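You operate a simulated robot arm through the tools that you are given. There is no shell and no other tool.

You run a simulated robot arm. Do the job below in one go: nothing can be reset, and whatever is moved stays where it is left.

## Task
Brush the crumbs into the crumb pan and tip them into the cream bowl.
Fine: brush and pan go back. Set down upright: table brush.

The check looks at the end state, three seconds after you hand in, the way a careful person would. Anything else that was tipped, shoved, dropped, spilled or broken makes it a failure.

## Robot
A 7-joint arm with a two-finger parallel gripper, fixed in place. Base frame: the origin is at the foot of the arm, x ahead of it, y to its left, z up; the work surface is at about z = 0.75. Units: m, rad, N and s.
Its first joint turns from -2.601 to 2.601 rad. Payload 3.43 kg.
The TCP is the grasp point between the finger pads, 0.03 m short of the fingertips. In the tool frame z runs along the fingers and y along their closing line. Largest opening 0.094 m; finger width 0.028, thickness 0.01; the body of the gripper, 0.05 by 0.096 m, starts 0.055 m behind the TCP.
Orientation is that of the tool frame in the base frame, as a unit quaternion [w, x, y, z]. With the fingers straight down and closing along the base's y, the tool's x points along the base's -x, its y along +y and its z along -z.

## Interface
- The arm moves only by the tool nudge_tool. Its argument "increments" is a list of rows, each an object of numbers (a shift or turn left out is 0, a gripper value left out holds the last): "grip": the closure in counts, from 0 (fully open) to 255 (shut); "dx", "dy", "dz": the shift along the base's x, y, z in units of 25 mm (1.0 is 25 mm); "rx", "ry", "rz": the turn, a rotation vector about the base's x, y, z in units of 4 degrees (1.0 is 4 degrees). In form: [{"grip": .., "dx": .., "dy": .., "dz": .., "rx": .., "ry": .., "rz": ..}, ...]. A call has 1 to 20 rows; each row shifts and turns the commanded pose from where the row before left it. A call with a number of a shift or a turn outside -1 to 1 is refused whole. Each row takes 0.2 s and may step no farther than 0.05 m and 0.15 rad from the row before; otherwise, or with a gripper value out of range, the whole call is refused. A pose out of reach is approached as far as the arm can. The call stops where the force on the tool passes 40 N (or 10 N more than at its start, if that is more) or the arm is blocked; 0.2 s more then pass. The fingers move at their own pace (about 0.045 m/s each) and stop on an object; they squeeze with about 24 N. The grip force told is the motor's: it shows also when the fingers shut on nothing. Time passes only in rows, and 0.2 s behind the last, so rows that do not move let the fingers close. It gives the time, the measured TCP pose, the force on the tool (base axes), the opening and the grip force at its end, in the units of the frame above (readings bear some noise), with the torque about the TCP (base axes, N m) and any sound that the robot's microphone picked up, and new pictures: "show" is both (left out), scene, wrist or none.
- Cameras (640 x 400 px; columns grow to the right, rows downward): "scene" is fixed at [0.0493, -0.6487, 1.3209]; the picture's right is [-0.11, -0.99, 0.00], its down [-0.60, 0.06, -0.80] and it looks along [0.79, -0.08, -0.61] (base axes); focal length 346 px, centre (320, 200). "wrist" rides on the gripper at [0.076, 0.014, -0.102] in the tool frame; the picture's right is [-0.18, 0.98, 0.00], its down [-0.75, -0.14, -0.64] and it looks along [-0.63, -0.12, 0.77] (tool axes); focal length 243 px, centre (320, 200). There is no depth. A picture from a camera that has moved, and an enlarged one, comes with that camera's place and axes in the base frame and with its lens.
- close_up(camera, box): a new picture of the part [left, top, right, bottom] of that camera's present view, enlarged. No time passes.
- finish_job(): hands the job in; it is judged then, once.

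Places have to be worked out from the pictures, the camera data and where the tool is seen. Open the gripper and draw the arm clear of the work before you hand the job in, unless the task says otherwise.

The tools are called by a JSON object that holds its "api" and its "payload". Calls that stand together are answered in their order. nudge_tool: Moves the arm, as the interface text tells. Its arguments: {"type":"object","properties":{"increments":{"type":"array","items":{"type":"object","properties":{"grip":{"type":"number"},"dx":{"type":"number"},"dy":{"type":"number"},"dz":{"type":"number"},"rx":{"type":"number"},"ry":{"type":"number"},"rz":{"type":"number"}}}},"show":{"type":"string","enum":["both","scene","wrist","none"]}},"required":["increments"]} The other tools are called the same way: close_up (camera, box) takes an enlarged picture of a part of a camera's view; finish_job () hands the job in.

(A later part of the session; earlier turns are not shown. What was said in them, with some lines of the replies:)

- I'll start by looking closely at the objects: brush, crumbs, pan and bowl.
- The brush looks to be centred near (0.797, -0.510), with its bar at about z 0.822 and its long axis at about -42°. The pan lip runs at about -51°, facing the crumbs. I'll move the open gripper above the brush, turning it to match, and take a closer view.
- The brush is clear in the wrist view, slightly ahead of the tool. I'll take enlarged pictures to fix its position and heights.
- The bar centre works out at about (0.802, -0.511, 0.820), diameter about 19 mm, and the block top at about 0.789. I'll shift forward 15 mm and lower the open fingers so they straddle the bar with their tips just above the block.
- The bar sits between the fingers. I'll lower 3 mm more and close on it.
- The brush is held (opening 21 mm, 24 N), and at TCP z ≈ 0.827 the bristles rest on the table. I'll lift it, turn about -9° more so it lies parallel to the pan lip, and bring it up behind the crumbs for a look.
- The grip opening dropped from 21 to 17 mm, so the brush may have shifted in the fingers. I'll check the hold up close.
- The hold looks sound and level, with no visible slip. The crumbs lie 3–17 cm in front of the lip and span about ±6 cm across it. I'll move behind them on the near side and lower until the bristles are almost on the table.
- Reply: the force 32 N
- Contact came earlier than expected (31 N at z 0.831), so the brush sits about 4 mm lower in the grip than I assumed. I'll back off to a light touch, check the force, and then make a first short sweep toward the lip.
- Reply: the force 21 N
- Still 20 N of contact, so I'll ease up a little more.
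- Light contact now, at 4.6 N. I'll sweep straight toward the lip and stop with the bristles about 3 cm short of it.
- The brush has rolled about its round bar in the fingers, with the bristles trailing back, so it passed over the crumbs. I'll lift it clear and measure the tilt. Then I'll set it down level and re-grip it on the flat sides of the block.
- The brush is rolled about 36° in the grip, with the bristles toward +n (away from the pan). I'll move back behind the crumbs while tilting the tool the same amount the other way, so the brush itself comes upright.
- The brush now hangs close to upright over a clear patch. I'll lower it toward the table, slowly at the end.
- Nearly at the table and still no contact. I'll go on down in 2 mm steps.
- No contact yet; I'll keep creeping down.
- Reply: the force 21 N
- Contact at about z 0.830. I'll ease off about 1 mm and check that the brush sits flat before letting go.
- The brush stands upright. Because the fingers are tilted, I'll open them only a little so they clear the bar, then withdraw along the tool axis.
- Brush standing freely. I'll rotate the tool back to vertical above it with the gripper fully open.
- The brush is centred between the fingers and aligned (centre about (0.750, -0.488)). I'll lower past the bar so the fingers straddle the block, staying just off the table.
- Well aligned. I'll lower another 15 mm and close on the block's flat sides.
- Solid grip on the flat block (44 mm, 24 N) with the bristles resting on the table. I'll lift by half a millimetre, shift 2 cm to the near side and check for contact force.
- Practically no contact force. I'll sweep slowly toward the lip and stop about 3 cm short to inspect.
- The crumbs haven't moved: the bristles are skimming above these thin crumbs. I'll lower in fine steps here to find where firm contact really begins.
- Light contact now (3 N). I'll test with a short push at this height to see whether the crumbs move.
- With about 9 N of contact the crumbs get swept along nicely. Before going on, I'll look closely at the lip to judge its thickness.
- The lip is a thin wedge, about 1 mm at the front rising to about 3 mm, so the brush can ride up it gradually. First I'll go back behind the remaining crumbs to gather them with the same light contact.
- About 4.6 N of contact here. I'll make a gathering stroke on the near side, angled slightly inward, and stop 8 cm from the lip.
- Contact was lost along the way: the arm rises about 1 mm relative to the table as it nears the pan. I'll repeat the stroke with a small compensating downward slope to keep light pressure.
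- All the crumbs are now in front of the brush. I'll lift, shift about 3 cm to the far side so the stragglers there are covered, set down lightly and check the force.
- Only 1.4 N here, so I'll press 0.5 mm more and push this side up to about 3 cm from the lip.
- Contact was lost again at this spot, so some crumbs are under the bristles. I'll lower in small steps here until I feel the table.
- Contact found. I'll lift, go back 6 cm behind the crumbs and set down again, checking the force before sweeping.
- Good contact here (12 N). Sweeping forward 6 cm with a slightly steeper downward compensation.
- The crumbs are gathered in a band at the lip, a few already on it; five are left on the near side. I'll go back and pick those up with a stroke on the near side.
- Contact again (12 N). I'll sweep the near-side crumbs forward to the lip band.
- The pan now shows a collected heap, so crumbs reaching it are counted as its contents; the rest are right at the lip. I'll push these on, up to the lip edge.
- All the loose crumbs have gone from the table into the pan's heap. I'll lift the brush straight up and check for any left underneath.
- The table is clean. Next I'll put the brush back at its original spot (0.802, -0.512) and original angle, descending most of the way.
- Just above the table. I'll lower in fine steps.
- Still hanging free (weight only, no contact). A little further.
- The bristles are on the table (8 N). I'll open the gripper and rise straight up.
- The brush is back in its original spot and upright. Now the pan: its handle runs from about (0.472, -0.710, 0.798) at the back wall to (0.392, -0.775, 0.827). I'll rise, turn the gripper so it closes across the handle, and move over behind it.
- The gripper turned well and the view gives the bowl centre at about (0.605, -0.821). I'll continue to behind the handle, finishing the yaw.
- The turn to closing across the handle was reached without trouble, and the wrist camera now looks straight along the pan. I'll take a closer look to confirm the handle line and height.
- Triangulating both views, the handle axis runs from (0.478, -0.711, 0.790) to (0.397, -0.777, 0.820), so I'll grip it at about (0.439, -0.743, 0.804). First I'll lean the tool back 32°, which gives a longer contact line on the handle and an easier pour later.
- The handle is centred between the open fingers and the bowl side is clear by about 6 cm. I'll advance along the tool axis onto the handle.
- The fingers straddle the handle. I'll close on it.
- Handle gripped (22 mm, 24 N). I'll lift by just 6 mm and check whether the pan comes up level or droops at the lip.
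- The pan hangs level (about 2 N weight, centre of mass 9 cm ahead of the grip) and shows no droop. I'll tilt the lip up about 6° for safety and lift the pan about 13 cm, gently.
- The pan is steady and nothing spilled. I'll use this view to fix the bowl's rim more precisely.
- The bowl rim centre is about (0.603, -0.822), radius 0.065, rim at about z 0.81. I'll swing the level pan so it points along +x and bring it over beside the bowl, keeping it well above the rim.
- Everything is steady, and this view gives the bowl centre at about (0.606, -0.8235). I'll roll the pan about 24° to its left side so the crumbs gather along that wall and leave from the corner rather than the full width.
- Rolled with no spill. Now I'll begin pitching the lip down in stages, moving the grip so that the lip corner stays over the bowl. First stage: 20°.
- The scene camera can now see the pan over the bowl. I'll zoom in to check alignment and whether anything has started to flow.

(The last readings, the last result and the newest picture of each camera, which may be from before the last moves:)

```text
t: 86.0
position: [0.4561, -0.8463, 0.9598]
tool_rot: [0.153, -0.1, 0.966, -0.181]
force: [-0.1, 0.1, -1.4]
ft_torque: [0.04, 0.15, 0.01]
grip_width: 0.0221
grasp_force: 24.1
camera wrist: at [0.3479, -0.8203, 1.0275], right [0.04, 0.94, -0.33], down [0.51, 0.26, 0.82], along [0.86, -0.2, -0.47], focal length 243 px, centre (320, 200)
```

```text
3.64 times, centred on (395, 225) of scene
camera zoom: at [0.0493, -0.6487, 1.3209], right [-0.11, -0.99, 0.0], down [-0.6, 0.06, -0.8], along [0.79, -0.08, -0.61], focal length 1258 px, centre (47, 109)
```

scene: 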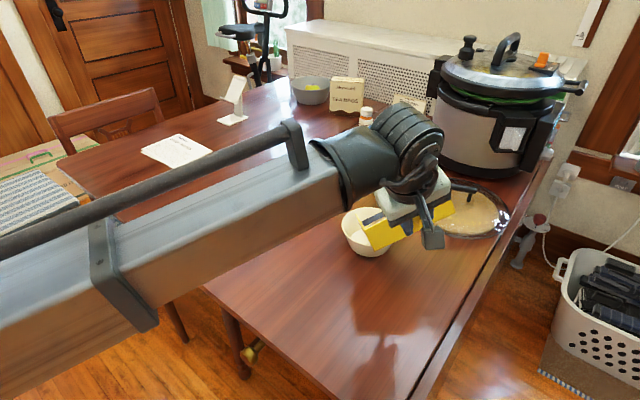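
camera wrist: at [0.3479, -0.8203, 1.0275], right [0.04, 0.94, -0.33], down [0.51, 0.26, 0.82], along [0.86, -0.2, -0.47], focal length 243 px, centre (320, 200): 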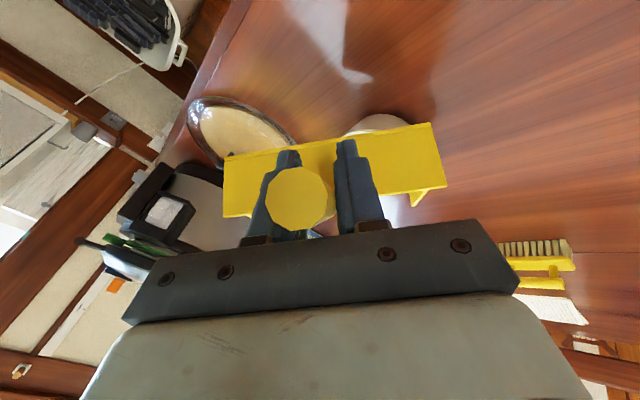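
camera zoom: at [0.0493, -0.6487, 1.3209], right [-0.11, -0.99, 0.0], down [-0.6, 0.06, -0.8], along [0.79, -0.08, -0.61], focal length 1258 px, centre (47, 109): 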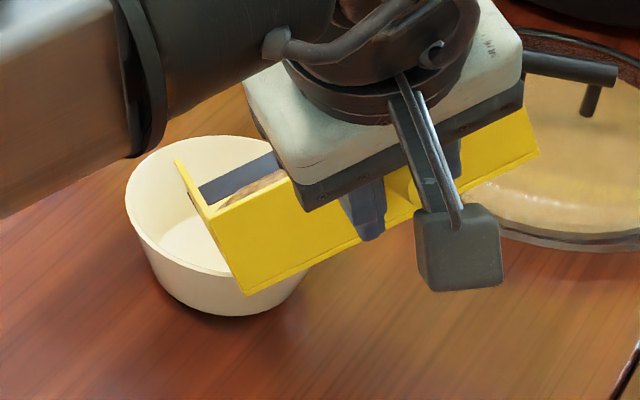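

The lip corner sits where I computed, over the bowl, and the crumbs are still held. I'll pitch another 20° while tracking the bowl.

{"api": "nudge_tool", "payload": {"increments": [{"ry": 0.714, "dx": 0.251, "dz": 0.16}, {"ry": 0.714, "dx": 0.251, "dz": 0.16}, {"ry": 0.714, "dx": 0.251, "dz": 0.16}, {"ry": 0.714, "dx": 0.251, "dz": 0.16}, {"ry": 0.714, "dx": 0.251, "dz": 0.16}, {"ry": 0.714, "dx": 0.251, "dz": 0.16}, {"ry": 0.714, "dx": 0.251, "dz": 0.16}, {}], "show": "both"}}

{"api": "close_up", "payload": {"camera": "scene", "box": [320, 170, 470, 280]}}

```text
t: 87.8
position: [0.5014, -0.8471, 0.989]
tool_rot: [-0.017, -0.131, 0.978, -0.162]
force: [0.6, 0.5, -1.4]
ft_torque: [0.06, 0.09, 0.01]
grip_width: 0.0221
grasp_force: 24.2
camera wrist: at [0.4218, -0.82, 1.0885], right [-0.08, 0.94, -0.32], down [0.76, 0.26, 0.6], along [0.65, -0.2, -0.74], focal length 243 px, centre (320, 200)
```

scene: 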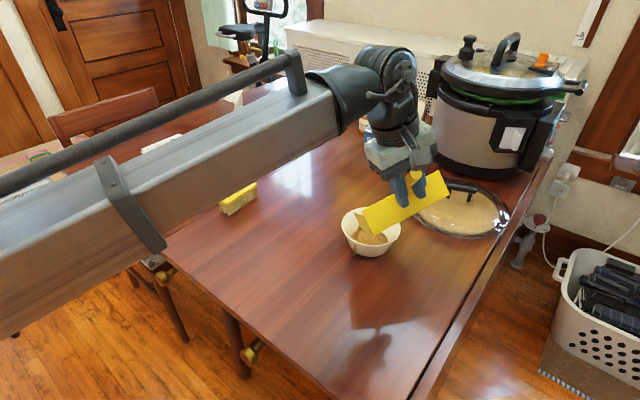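
wrist: 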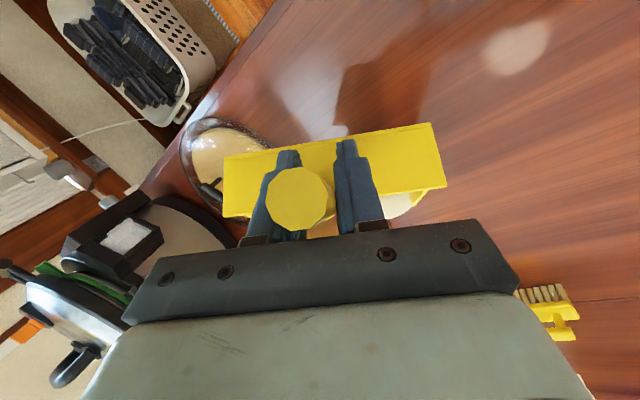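

```text
3.64 times, centred on (395, 225) of scene
camera zoom: at [0.0493, -0.6487, 1.3209], right [-0.11, -0.99, 0.0], down [-0.6, 0.06, -0.8], along [0.79, -0.08, -0.61], focal length 1258 px, centre (47, 109)
```

zoom: 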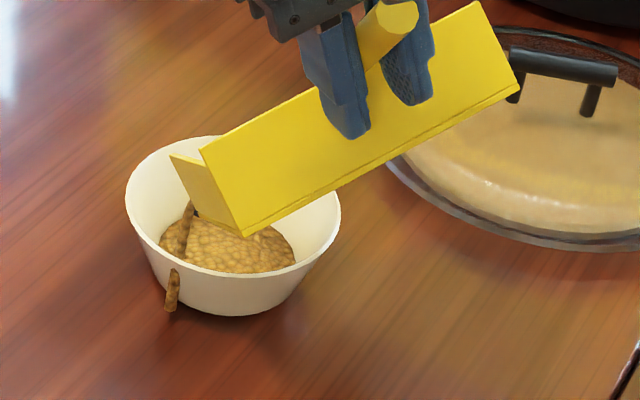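

The crumbs are pouring into the bowl, but there's a brown streak by the bowl's near wall. I'll look at it closely before any more time passes.

{"api": "close_up", "payload": {"camera": "scene", "box": [340, 200, 420, 265]}}

{"api": "close_up", "payload": {"camera": "wrist", "box": [360, 110, 460, 230]}}

```text
6.15 times, centred on (380, 232) of scene
camera zoom: at [0.0493, -0.6487, 1.3209], right [-0.11, -0.99, 0.0], down [-0.6, 0.06, -0.8], along [0.79, -0.08, -0.61], focal length 2128 px, centre (-49, 0)
```

zoom: 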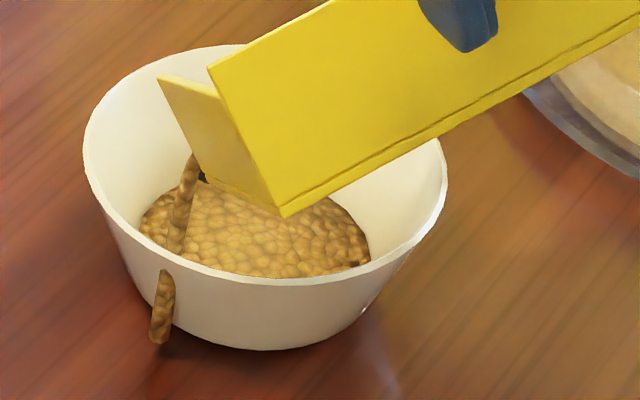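

```text
3.33 times, centred on (410, 170) of wrist
camera zoom: at [0.4218, -0.82, 1.0885], right [-0.08, 0.94, -0.32], down [0.76, 0.26, 0.6], along [0.65, -0.2, -0.74], focal length 809 px, centre (20, 300)
```

zoom: 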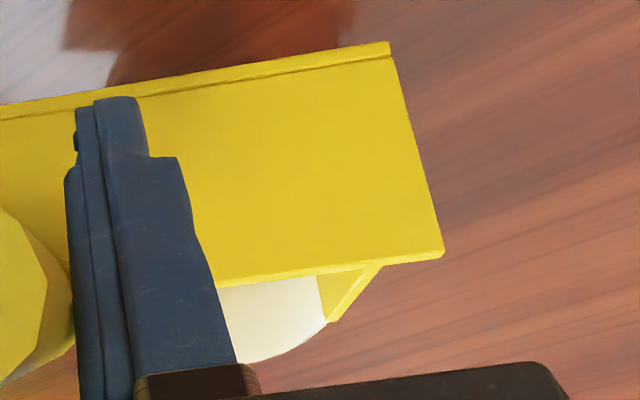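

Checking the geometry: the streak is the vertical pour stream from the lip corner. It is inside the rim at rim height but, drawn straight down, it cuts through the sloping wall. To be safe I'll move the pour point closer to the bowl's centre, holding the tilt.

{"api": "nudge_tool", "payload": {"increments": [{"dx": 0.35, "dy": -0.55, "dz": 0.05}, {"dx": 0.3, "dy": -0.45}], "show": "scene"}}

{"api": "close_up", "payload": {"camera": "scene", "box": [320, 170, 440, 280]}}

```text
t: 88.4
position: [0.5178, -0.873, 0.989]
tool_rot: [-0.016, -0.131, 0.978, -0.161]
force: [-0.5, -0.1, -2.7]
ft_torque: [0.06, 0.11, 0.02]
grip_width: 0.022
grasp_force: 23.8
```

scene: 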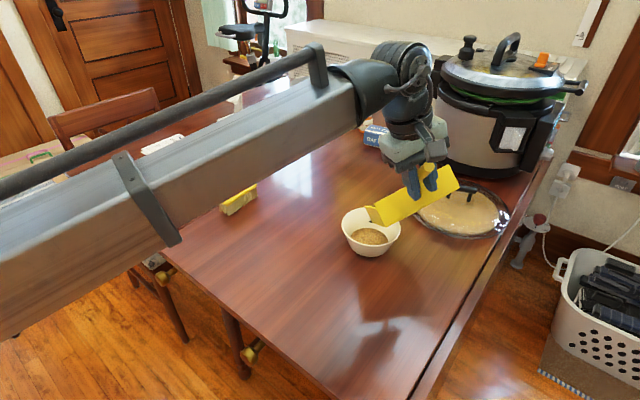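

```text
3.64 times, centred on (380, 225) of scene
camera zoom: at [0.0493, -0.6487, 1.3209], right [-0.11, -0.99, 0.0], down [-0.6, 0.06, -0.8], along [0.79, -0.08, -0.61], focal length 1258 px, centre (102, 109)
```

zoom: 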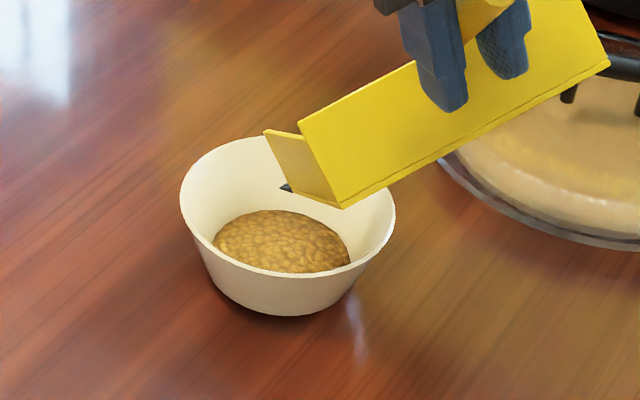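

The stream has ended, the heap is in the bowl and the table around it is clean. I'll tilt further over the bowl to make sure the pan is emptied.

{"api": "nudge_tool", "payload": {"increments": [{"ry": 0.8, "dx": 0.36, "dz": 0.15}, {"ry": 0.8, "dx": 0.36, "dz": 0.15}, {"ry": 0.8, "dx": 0.37, "dz": 0.14}, {"ry": 0.8, "dx": 0.37, "dz": 0.13}, {"ry": 0.8, "dx": 0.37, "dz": 0.13}, {}, {}], "show": "both"}}

{"api": "close_up", "payload": {"camera": "scene", "box": [320, 150, 460, 280]}}

```text
t: 90.0
position: [0.5616, -0.8718, 1.0071]
tool_rot: [-0.152, -0.151, 0.966, -0.141]
force: [-0.2, -0.1, -2.6]
ft_torque: [0.02, 0.03, -0.01]
grip_width: 0.0216
grasp_force: 24.1
camera wrist: at [0.5132, -0.8451, 1.1244], right [-0.16, 0.94, -0.29], down [0.89, 0.26, 0.36], along [0.42, -0.2, -0.89], focal length 243 px, centre (320, 200)
```

scene: 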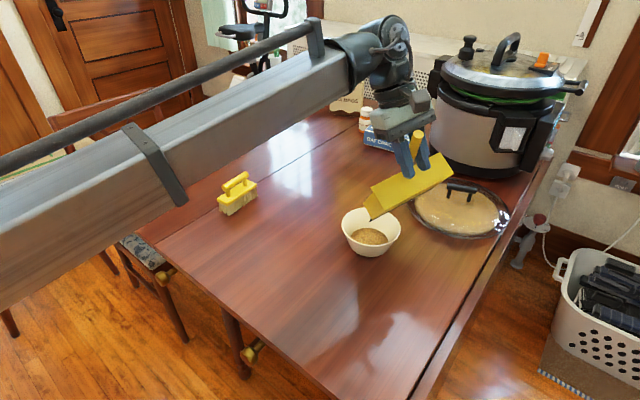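
wrist: 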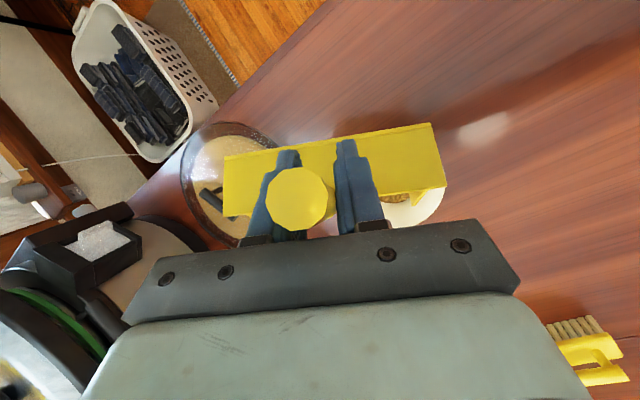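

```text
3.08 times, centred on (390, 215) of scene
camera zoom: at [0.0493, -0.6487, 1.3209], right [-0.11, -0.99, 0.0], down [-0.6, 0.06, -0.8], along [0.79, -0.08, -0.61], focal length 1064 px, centre (105, 154)
```

zoom: 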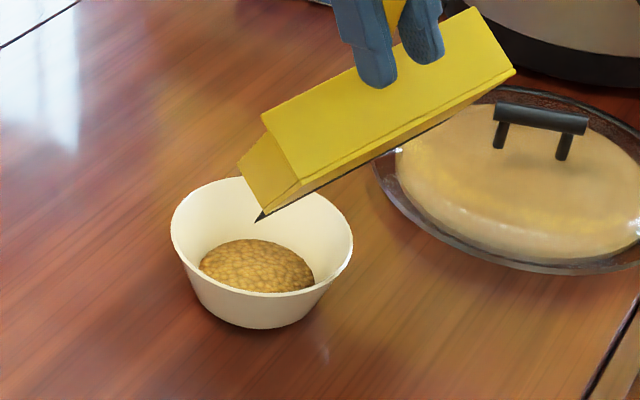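

The pan seems drained. I'll tilt another 10° briefly to shed any last crumbs, keeping the corner over the bowl.

{"api": "nudge_tool", "payload": {"increments": [{"ry": 0.83, "dx": 0.4, "dz": 0.08}, {"ry": 0.83, "dx": 0.4, "dz": 0.08}, {"ry": 0.83, "dx": 0.4, "dz": 0.06}, {}, {}, {}], "show": "scene"}}

{"api": "close_up", "payload": {"camera": "scene", "box": [320, 150, 460, 280]}}

```text
t: 91.4
position: [0.5918, -0.8727, 1.0114]
tool_rot: [-0.235, -0.163, 0.949, -0.128]
force: [-0.8, -0.5, -1.3]
ft_torque: [0.05, 0.03, 0.0]
grip_width: 0.022
grasp_force: 24.3
```

scene: 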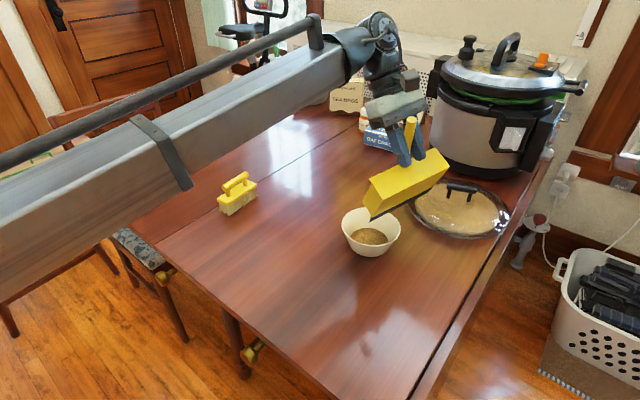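

```text
3.08 times, centred on (390, 215) of scene
camera zoom: at [0.0493, -0.6487, 1.3209], right [-0.11, -0.99, 0.0], down [-0.6, 0.06, -0.8], along [0.79, -0.08, -0.61], focal length 1064 px, centre (105, 154)
```

zoom: 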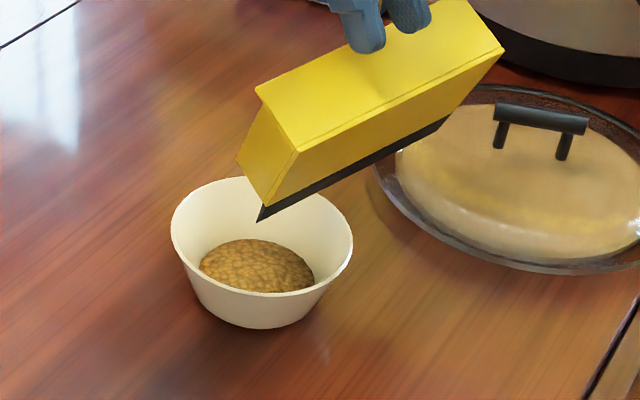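

The bowl holds the heap and nothing is on the table. I'll bring the pan back along the same path, un-pitching over the bowl.

{"api": "nudge_tool", "payload": {"increments": [{"ry": -0.83, "dx": -0.4, "dz": -0.073}, {"ry": -0.83, "dx": -0.4, "dz": -0.073}, {"ry": -0.83, "dx": -0.4, "dz": -0.074}, {"ry": -0.8, "dx": -0.366, "dz": -0.13}, {"ry": -0.8, "dx": -0.366, "dz": -0.13}, {"ry": -0.8, "dx": -0.366, "dz": -0.14}, {"ry": -0.8, "dx": -0.366, "dz": -0.15}, {"ry": -0.8, "dx": -0.366, "dz": -0.15}, {"dx": -0.325, "dy": 0.5}, {"dx": -0.325, "dy": 0.5}, {"ry": -0.714, "dx": -0.251, "dz": -0.16}, {"ry": -0.714, "dx": -0.251, "dz": -0.16}, {"ry": -0.714, "dx": -0.251, "dz": -0.16}, {"ry": -0.714, "dx": -0.251, "dz": -0.16}, {"ry": -0.714, "dx": -0.251, "dz": -0.16}, {"ry": -0.714, "dx": -0.251, "dz": -0.16}, {"ry": -0.714, "dx": -0.251, "dz": -0.16}, {}], "show": "both"}}

{"api": "close_up", "payload": {"camera": "scene", "box": [320, 160, 470, 280]}}

```text
t: 95.2
position: [0.4558, -0.8468, 0.9615]
tool_rot: [0.154, -0.1, 0.966, -0.182]
force: [-0.3, -1.5, -2.2]
ft_torque: [0.03, 0.15, 0.0]
grip_width: 0.022
grasp_force: 23.4
camera wrist: at [0.3479, -0.8204, 1.0283], right [0.04, 0.94, -0.33], down [0.51, 0.26, 0.82], along [0.86, -0.2, -0.47], focal length 243 px, centre (320, 200)
```

scene: 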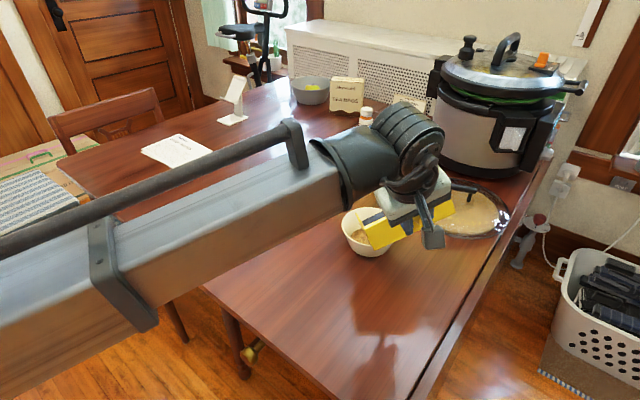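
wrist: 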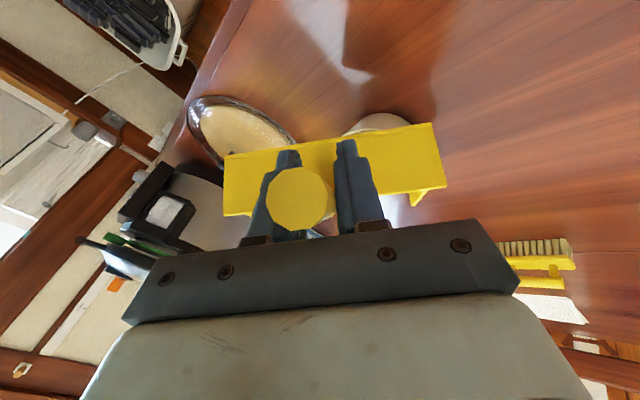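

```text
3.33 times, centred on (395, 220) of scene
camera zoom: at [0.0493, -0.6487, 1.3209], right [-0.11, -0.99, 0.0], down [-0.6, 0.06, -0.8], along [0.79, -0.08, -0.61], focal length 1153 px, centre (70, 133)
```

zoom: 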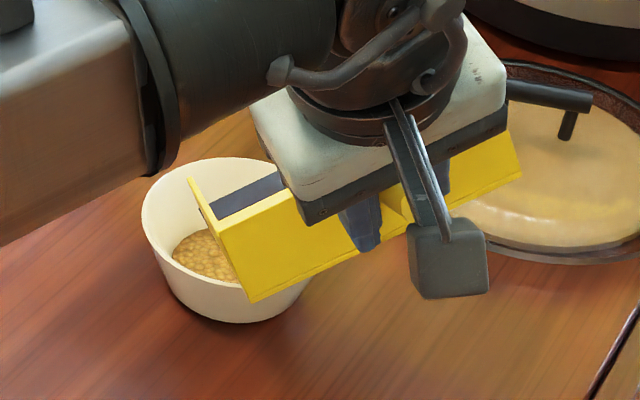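

The pan's interior is clean yellow now: it's empty. I'll continue undoing the pitch and the roll.

{"api": "nudge_tool", "payload": {"increments": [{"ry": -0.75, "dx": -0.1, "dy": 0.05, "dz": -0.12}, {"ry": -0.75, "dx": -0.1, "dy": 0.05, "dz": -0.12}, {"ry": -0.7, "dx": -0.1, "dy": 0.06, "dz": -0.12}, {"ry": -0.7, "dx": -0.1, "dy": 0.06, "dz": -0.12}, {"ry": -0.7, "dx": -0.1, "dy": 0.06, "dz": -0.12}, {"ry": -0.7, "dx": -0.1, "dy": 0.06, "dz": -0.12}, {"ry": -0.7, "dx": -0.1, "dy": 0.06, "dz": -0.12}, {"rx": 0.75}, {"rx": 0.75}, {"rx": 0.75}, {"rx": 0.75}, {"rx": 0.75}, {"rx": 0.75}, {"rx": 0.75}, {"rx": 0.75}, {}], "show": "both"}}

```text
t: 98.6
position: [0.4385, -0.8363, 0.9406]
tool_rot: [0.327, 0.001, 0.945, 0.001]
force: [0.7, -0.5, -2.1]
ft_torque: [0.04, 0.18, 0.01]
grip_width: 0.0218
grasp_force: 24.0
camera wrist: at [0.3147, -0.8225, 0.9758], right [0.15, 0.98, 0.12], down [0.2, -0.14, 0.97], along [0.97, -0.12, -0.21], focal length 243 px, centre (320, 200)
```

scene: 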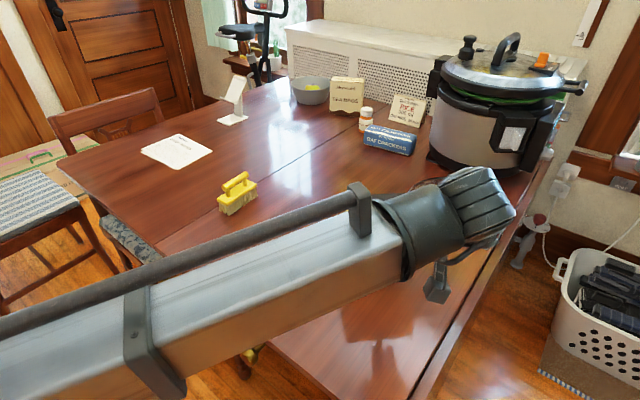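
wrist: 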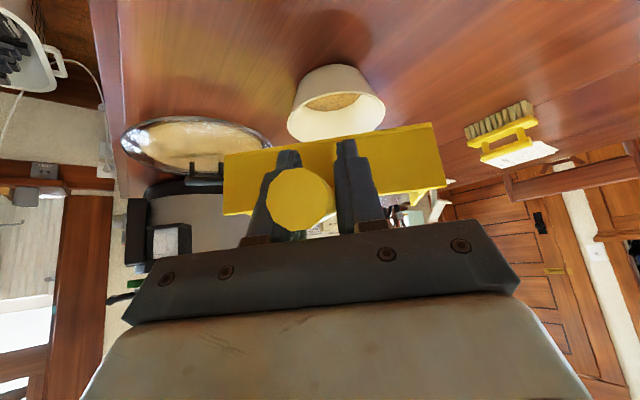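

The pan is level again. I'll swing it back to its original heading over its original place.

{"api": "nudge_tool", "payload": {"increments": [{"rz": 0.5, "dy": 0.2}, {"rz": 0.9, "dy": 0.35}, {"rz": 0.95, "dy": 0.37}, {"rz": 0.95, "dy": 0.37}, {"rz": 0.95, "dy": 0.37}, {"rz": 0.95, "dy": 0.37}, {"rz": 0.95, "dy": 0.37}, {"rz": 0.95, "dy": 0.37}, {"rz": 0.95, "dy": 0.37}, {"rz": 0.9, "dy": 0.34}, {"rz": 0.8, "dy": 0.25}, {}], "show": "both"}}

```text
t: 101.2
position: [0.4374, -0.7447, 0.9417]
tool_rot: [0.307, -0.316, 0.891, 0.11]
force: [-0.8, -0.2, -1.1]
ft_torque: [-0.13, 0.18, 0.02]
grip_width: 0.0221
grasp_force: 24.3
camera wrist: at [0.3323, -0.8111, 0.976], right [-0.51, 0.86, 0.11], down [0.24, 0.01, 0.97], along [0.83, 0.52, -0.21], focal length 243 px, centre (320, 200)
```

scene: 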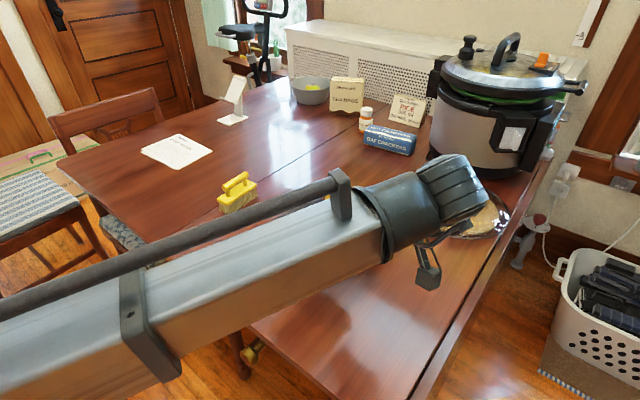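
wrist: 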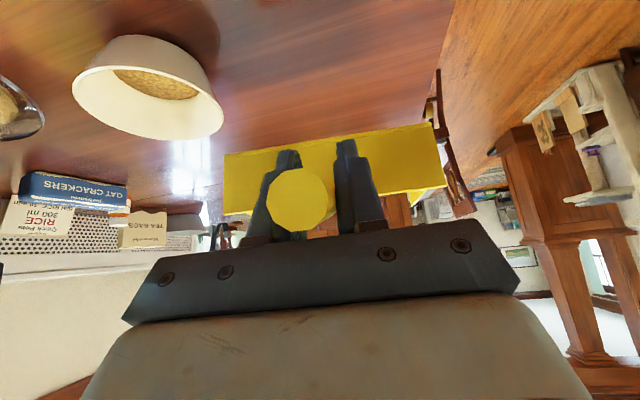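

I'll lower the pan, taking off the lip-up tilt near the end.

{"api": "nudge_tool", "payload": {"increments": [{"dz": -0.6}, {"dz": -0.8}, {"dz": -0.8}, {"dz": -0.8}, {"dz": -0.8}, {"dz": -0.7}, {"rx": -0.4718, "ry": 0.5828, "dz": -0.1}, {"rx": -0.4718, "ry": 0.5828, "dz": -0.1}, {"dz": -0.25}, {}], "show": "wrist"}}

```text
t: 103.4
position: [0.4376, -0.7441, 0.8161]
tool_rot: [0.259, -0.321, 0.906, 0.093]
force: [-0.7, -0.2, -2.6]
ft_torque: [-0.11, 0.14, -0.01]
grip_width: 0.022
grasp_force: 23.9
camera wrist: at [0.3355, -0.8083, 0.8643], right [-0.5, 0.86, 0.1], down [0.32, 0.08, 0.94], along [0.81, 0.5, -0.32], focal length 243 px, centre (320, 200)
```

wrist: 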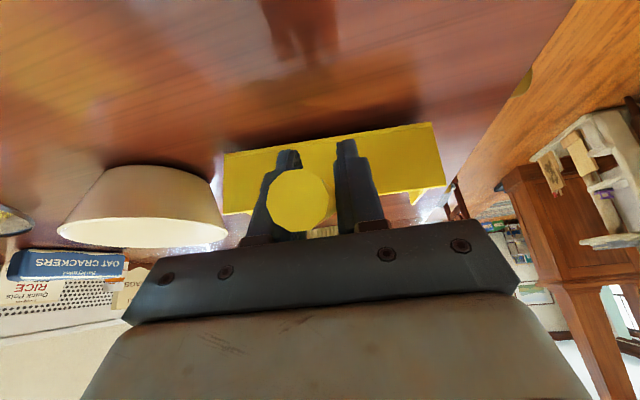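

About 1 cm above the table. I'll set it down slowly, watching the force.

{"api": "nudge_tool", "payload": {"increments": [{"dz": -0.12}, {"dz": -0.12}, {"dz": -0.1}, {}], "show": "none"}}

```text
t: 104.4
position: [0.4388, -0.7433, 0.8089]
tool_rot: [0.261, -0.32, 0.906, 0.092]
force: [-3.8, -2.5, 2.6]
ft_torque: [0.22, -0.37, -0.05]
grip_width: 0.0221
grasp_force: 23.7
```

The lip front touches first: the pan has drooped about 1.6° in the grip. I'll tilt it back by that amount and keep lowering.

{"api": "nudge_tool", "payload": {"increments": [{"rx": 0.25, "ry": -0.31}, {"dz": -0.06}, {"dz": -0.05}, {}], "show": "none"}}

```text
t: 105.4
position: [0.4377, -0.7423, 0.8053]
tool_rot: [0.274, -0.319, 0.902, 0.098]
force: [-0.6, 0.3, -2.7]
ft_torque: [-0.11, 0.16, -0.04]
grip_width: 0.022
grasp_force: 24.5
```

{"api": "nudge_tool", "payload": {"increments": [{"dz": -0.04}, {"dz": -0.04}, {}], "show": "none"}}

```text
t: 106.2
position: [0.4378, -0.7436, 0.8057]
tool_rot: [0.274, -0.318, 0.903, 0.096]
force: [-2.7, 0.8, 10.9]
ft_torque: [0.15, -0.24, 0.0]
grip_width: 0.022
grasp_force: 24.0
```

The back edge is now resting on the table and the pan is nearly flat. I'll ease off slightly and check the view before releasing.

{"api": "nudge_tool", "payload": {"increments": [{"dz": 0.025}, {}], "show": "wrist"}}

{"api": "close_up", "payload": {"camera": "wrist", "box": [150, 20, 510, 250]}}

```text
t: 106.8
position: [0.4377, -0.7437, 0.805]
tool_rot: [0.274, -0.319, 0.902, 0.097]
force: [0.2, 1.7, 5.1]
ft_torque: [0.11, -0.15, -0.03]
grip_width: 0.0221
grasp_force: 23.9
camera wrist: at [0.3349, -0.8082, 0.8488], right [-0.5, 0.86, 0.1], down [0.3, 0.06, 0.95], along [0.81, 0.51, -0.29], focal length 243 px, centre (320, 200)
```

wrist: 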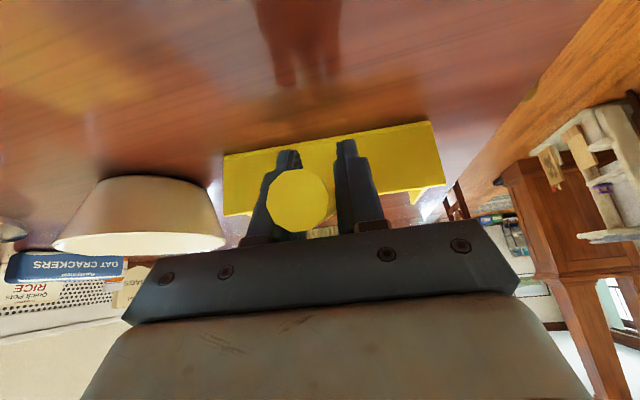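

```text
1.74 times, centred on (330, 135) of wrist
camera zoom: at [0.3349, -0.8082, 0.8488], right [-0.5, 0.86, 0.1], down [0.3, 0.06, 0.95], along [0.81, 0.51, -0.29], focal length 422 px, centre (303, 313)
```

zoom: 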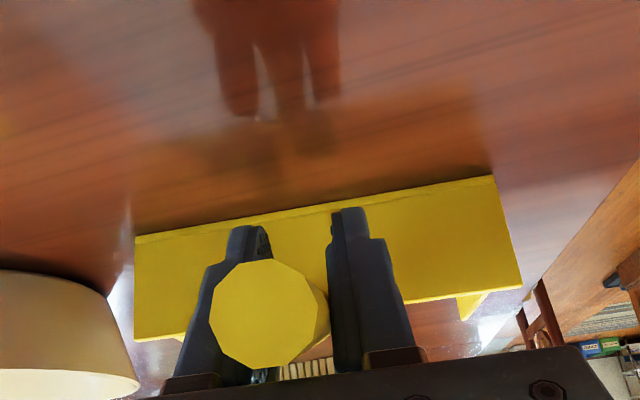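

Resting on the table. I'll open the gripper and back out along the tool axis.

{"api": "nudge_tool", "payload": {"increments": [{"grip": 0}, {}, {}, {}, {}, {"dx": -0.22, "dy": -0.17, "dz": 0.42}, {"dx": -0.43, "dy": -0.348, "dz": 0.833}, {"dx": -0.43, "dy": -0.348, "dz": 0.833}, {"dx": -0.43, "dy": -0.348, "dz": 0.833}, {"dx": -0.43, "dy": -0.348, "dz": 0.833}, {}], "show": "both"}}

{"api": "close_up", "payload": {"camera": "wrist", "box": [150, 20, 510, 250]}}

```text
t: 109.2
position: [0.3893, -0.783, 0.9]
tool_rot: [0.273, -0.319, 0.902, 0.098]
force: [-0.5, -0.1, -0.4]
ft_torque: [0.0, -0.02, -0.03]
grip_width: 0.0938
grasp_force: 0.0
camera wrist: at [0.2854, -0.8472, 0.9436], right [-0.5, 0.86, 0.1], down [0.3, 0.06, 0.95], along [0.81, 0.51, -0.29], focal length 243 px, centre (320, 200)
```

scene: 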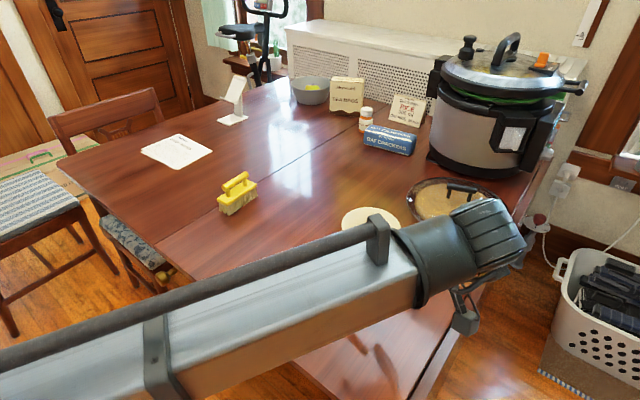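
wrist: 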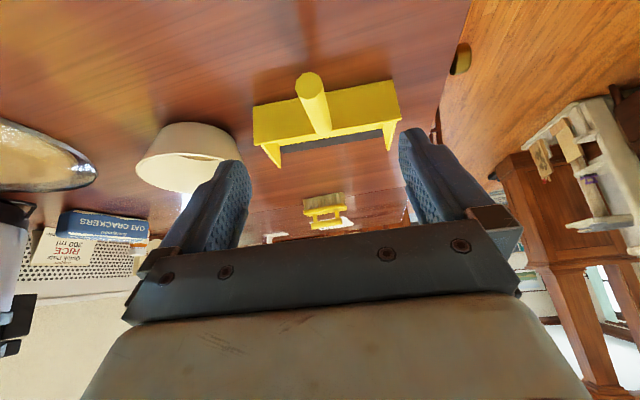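

```text
1.74 times, centred on (330, 135) of wrist
camera zoom: at [0.2854, -0.8472, 0.9436], right [-0.5, 0.86, 0.1], down [0.3, 0.06, 0.95], along [0.81, 0.51, -0.29], focal length 422 px, centre (303, 313)
```

zoom: 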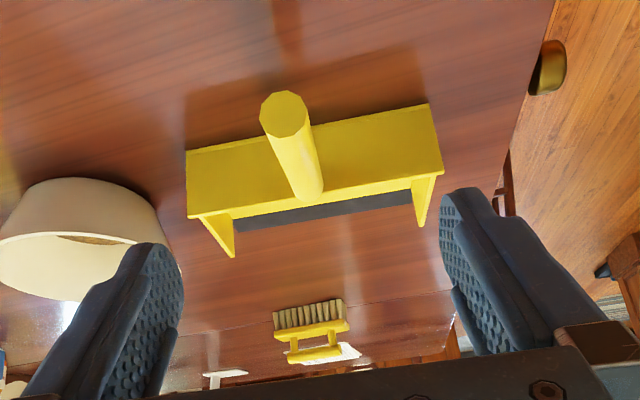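

The pan is back flat in its place. I'll raise the arm and straighten it toward its starting pose so the scene camera can see everything.

{"api": "nudge_tool", "payload": {"increments": [{"dz": 1.0}, {"dz": 1.0}, {"dz": 1.0}, {"dz": 1.0}, {"dz": 0.6, "rx": -0.629, "ry": 0.777}, {"dz": 0.6, "rx": -0.629, "ry": 0.777}, {"dz": 0.6, "rx": -0.629, "ry": 0.777}, {"dz": 0.6, "rx": -0.629, "ry": 0.777}, {"dz": 0.6, "rx": -0.629, "ry": 0.777}, {"dz": 0.6, "rx": -0.629, "ry": 0.777}, {"dz": 0.4, "rx": -0.629, "ry": 0.777}, {"rx": -0.629, "ry": 0.777}, {"rx": -0.25, "ry": 0.31}, {}], "show": "none"}}

{"api": "nudge_tool", "payload": {"increments": [{"dx": 0.26, "dy": 0.84, "rz": -0.975}, {"dx": 0.26, "dy": 0.84, "rz": -0.975}, {"dx": 0.26, "dy": 0.84, "rz": -0.975}, {"dx": 0.26, "dy": 0.84, "rz": -0.975}, {"dx": 0.26, "dy": 0.84, "rz": -0.975}, {"dx": 0.26, "dy": 0.84, "rz": -0.975}, {"dx": 0.26, "dy": 0.84, "rz": -0.975}, {"dx": 0.26, "dy": 0.84, "rz": -0.975}, {"dx": 0.26, "dy": 0.84, "rz": -0.975}, {"dx": 0.26, "dy": 0.84, "rz": -0.975}, {}], "show": "both"}}

```text
t: 112.2
position: [0.3894, -0.7825, 1.0984]
tool_rot: [0.0, -0.333, 0.943, 0.0]
force: [-0.1, 0.3, -0.4]
ft_torque: [-0.01, 0.01, 0.01]
grip_width: 0.094
grasp_force: 0.1
```

```text
t: 114.6
position: [0.4536, -0.5726, 1.098]
tool_rot: [0.001, 0.001, 1.0, 0.0]
force: [-0.7, -1.6, 0.7]
ft_torque: [-0.03, -0.01, 0.04]
grip_width: 0.0938
grasp_force: 0.0
camera wrist: at [0.3772, -0.5579, 1.2023], right [0.19, 0.98, 0.0], down [0.75, -0.14, 0.64], along [0.63, -0.12, -0.77], focal length 243 px, centre (320, 200)
```

scene: 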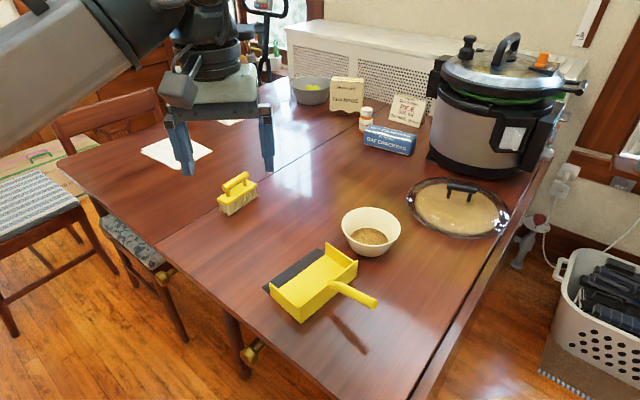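
wrist: 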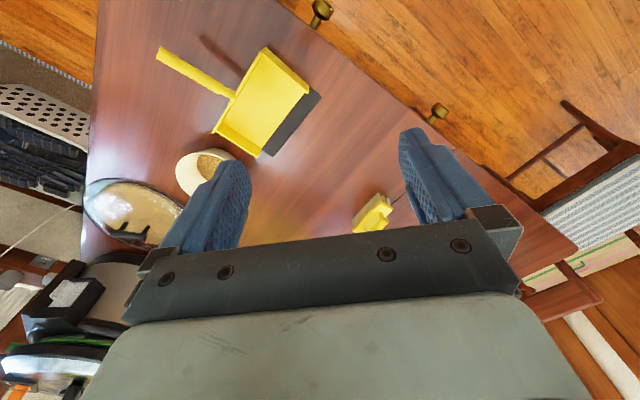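

The arm is back at its starting pose. I'll inspect the table, bowl, pan and brush closely before handing in.

{"api": "close_up", "payload": {"camera": "scene", "box": [250, 190, 410, 330]}}

{"api": "close_up", "payload": {"camera": "scene", "box": [195, 160, 295, 270]}}

{"api": "close_up", "payload": {"camera": "wrist", "box": [140, 20, 420, 250]}}

{"api": "close_up", "payload": {"camera": "scene", "box": [335, 195, 410, 265]}}

```text
2.86 times, centred on (330, 260) of scene
camera zoom: at [0.0493, -0.6487, 1.3209], right [-0.11, -0.99, 0.0], down [-0.6, 0.06, -0.8], along [0.79, -0.08, -0.61], focal length 988 px, centre (291, 29)
```

zoom: 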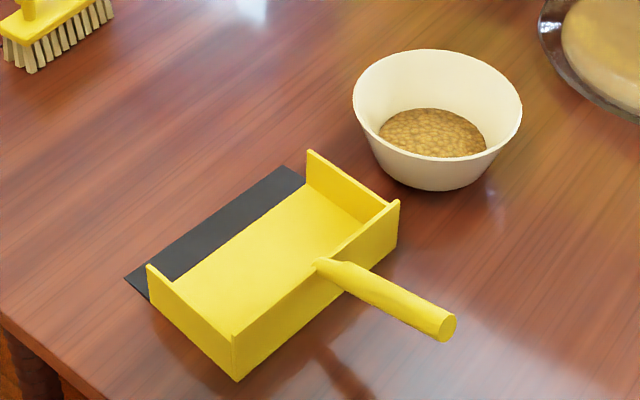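

```text
3.64 times, centred on (245, 215) of scene
camera zoom: at [0.0493, -0.6487, 1.3209], right [-0.11, -0.99, 0.0], down [-0.6, 0.06, -0.8], along [0.79, -0.08, -0.61], focal length 1258 px, centre (593, 146)
```

zoom: 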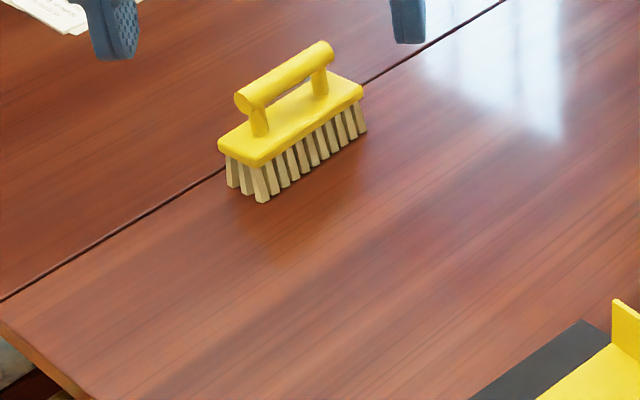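

```text
1.74 times, centred on (280, 135) of wrist
camera zoom: at [0.3772, -0.5579, 1.2023], right [0.19, 0.98, 0.0], down [0.75, -0.14, 0.64], along [0.63, -0.12, -0.77], focal length 422 px, centre (390, 313)
```

zoom: 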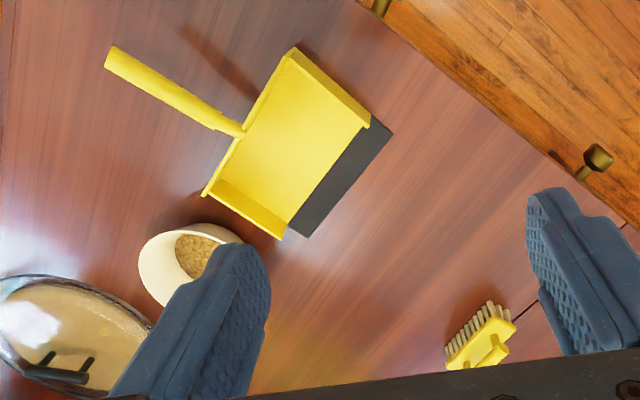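

```text
5.71 times, centred on (372, 230) of scene
camera zoom: at [0.0493, -0.6487, 1.3209], right [-0.11, -0.99, 0.0], down [-0.6, 0.06, -0.8], along [0.79, -0.08, -0.61], focal length 1976 px, centre (20, 29)
```

zoom: 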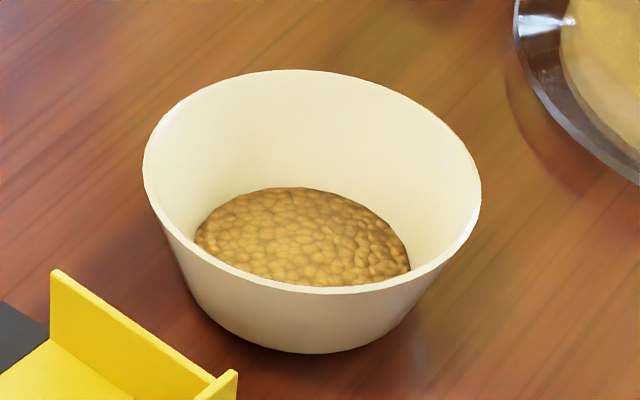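

All the crumbs are in the cream bowl and the table is clean. The pan is empty and flat in its original place, and the brush stands upright where it started. The gripper is open and clear of everything, so I'm handing the job in.

{"api": "finish_job", "payload": {}}

```text
The job is handed in.
```

The crumbs are in the cream bowl, and I've handed the job in. In the last pictures, no crumbs were visible on the table or left in the pan.

- **Brush:** It stands upright at its original spot and angle.
- **Pan:** It is empty and lies flat in its original place.
- **Everything else:** Nothing else was tipped, shoved or spilled in any picture I checked.
- **Arm:** The gripper is open, and the arm is back at its starting pose.

On the first stroke, the brush rolled in the grip and slid over the crumbs. I set it down, took hold of the block instead of the bar, and swept again with light pressure.
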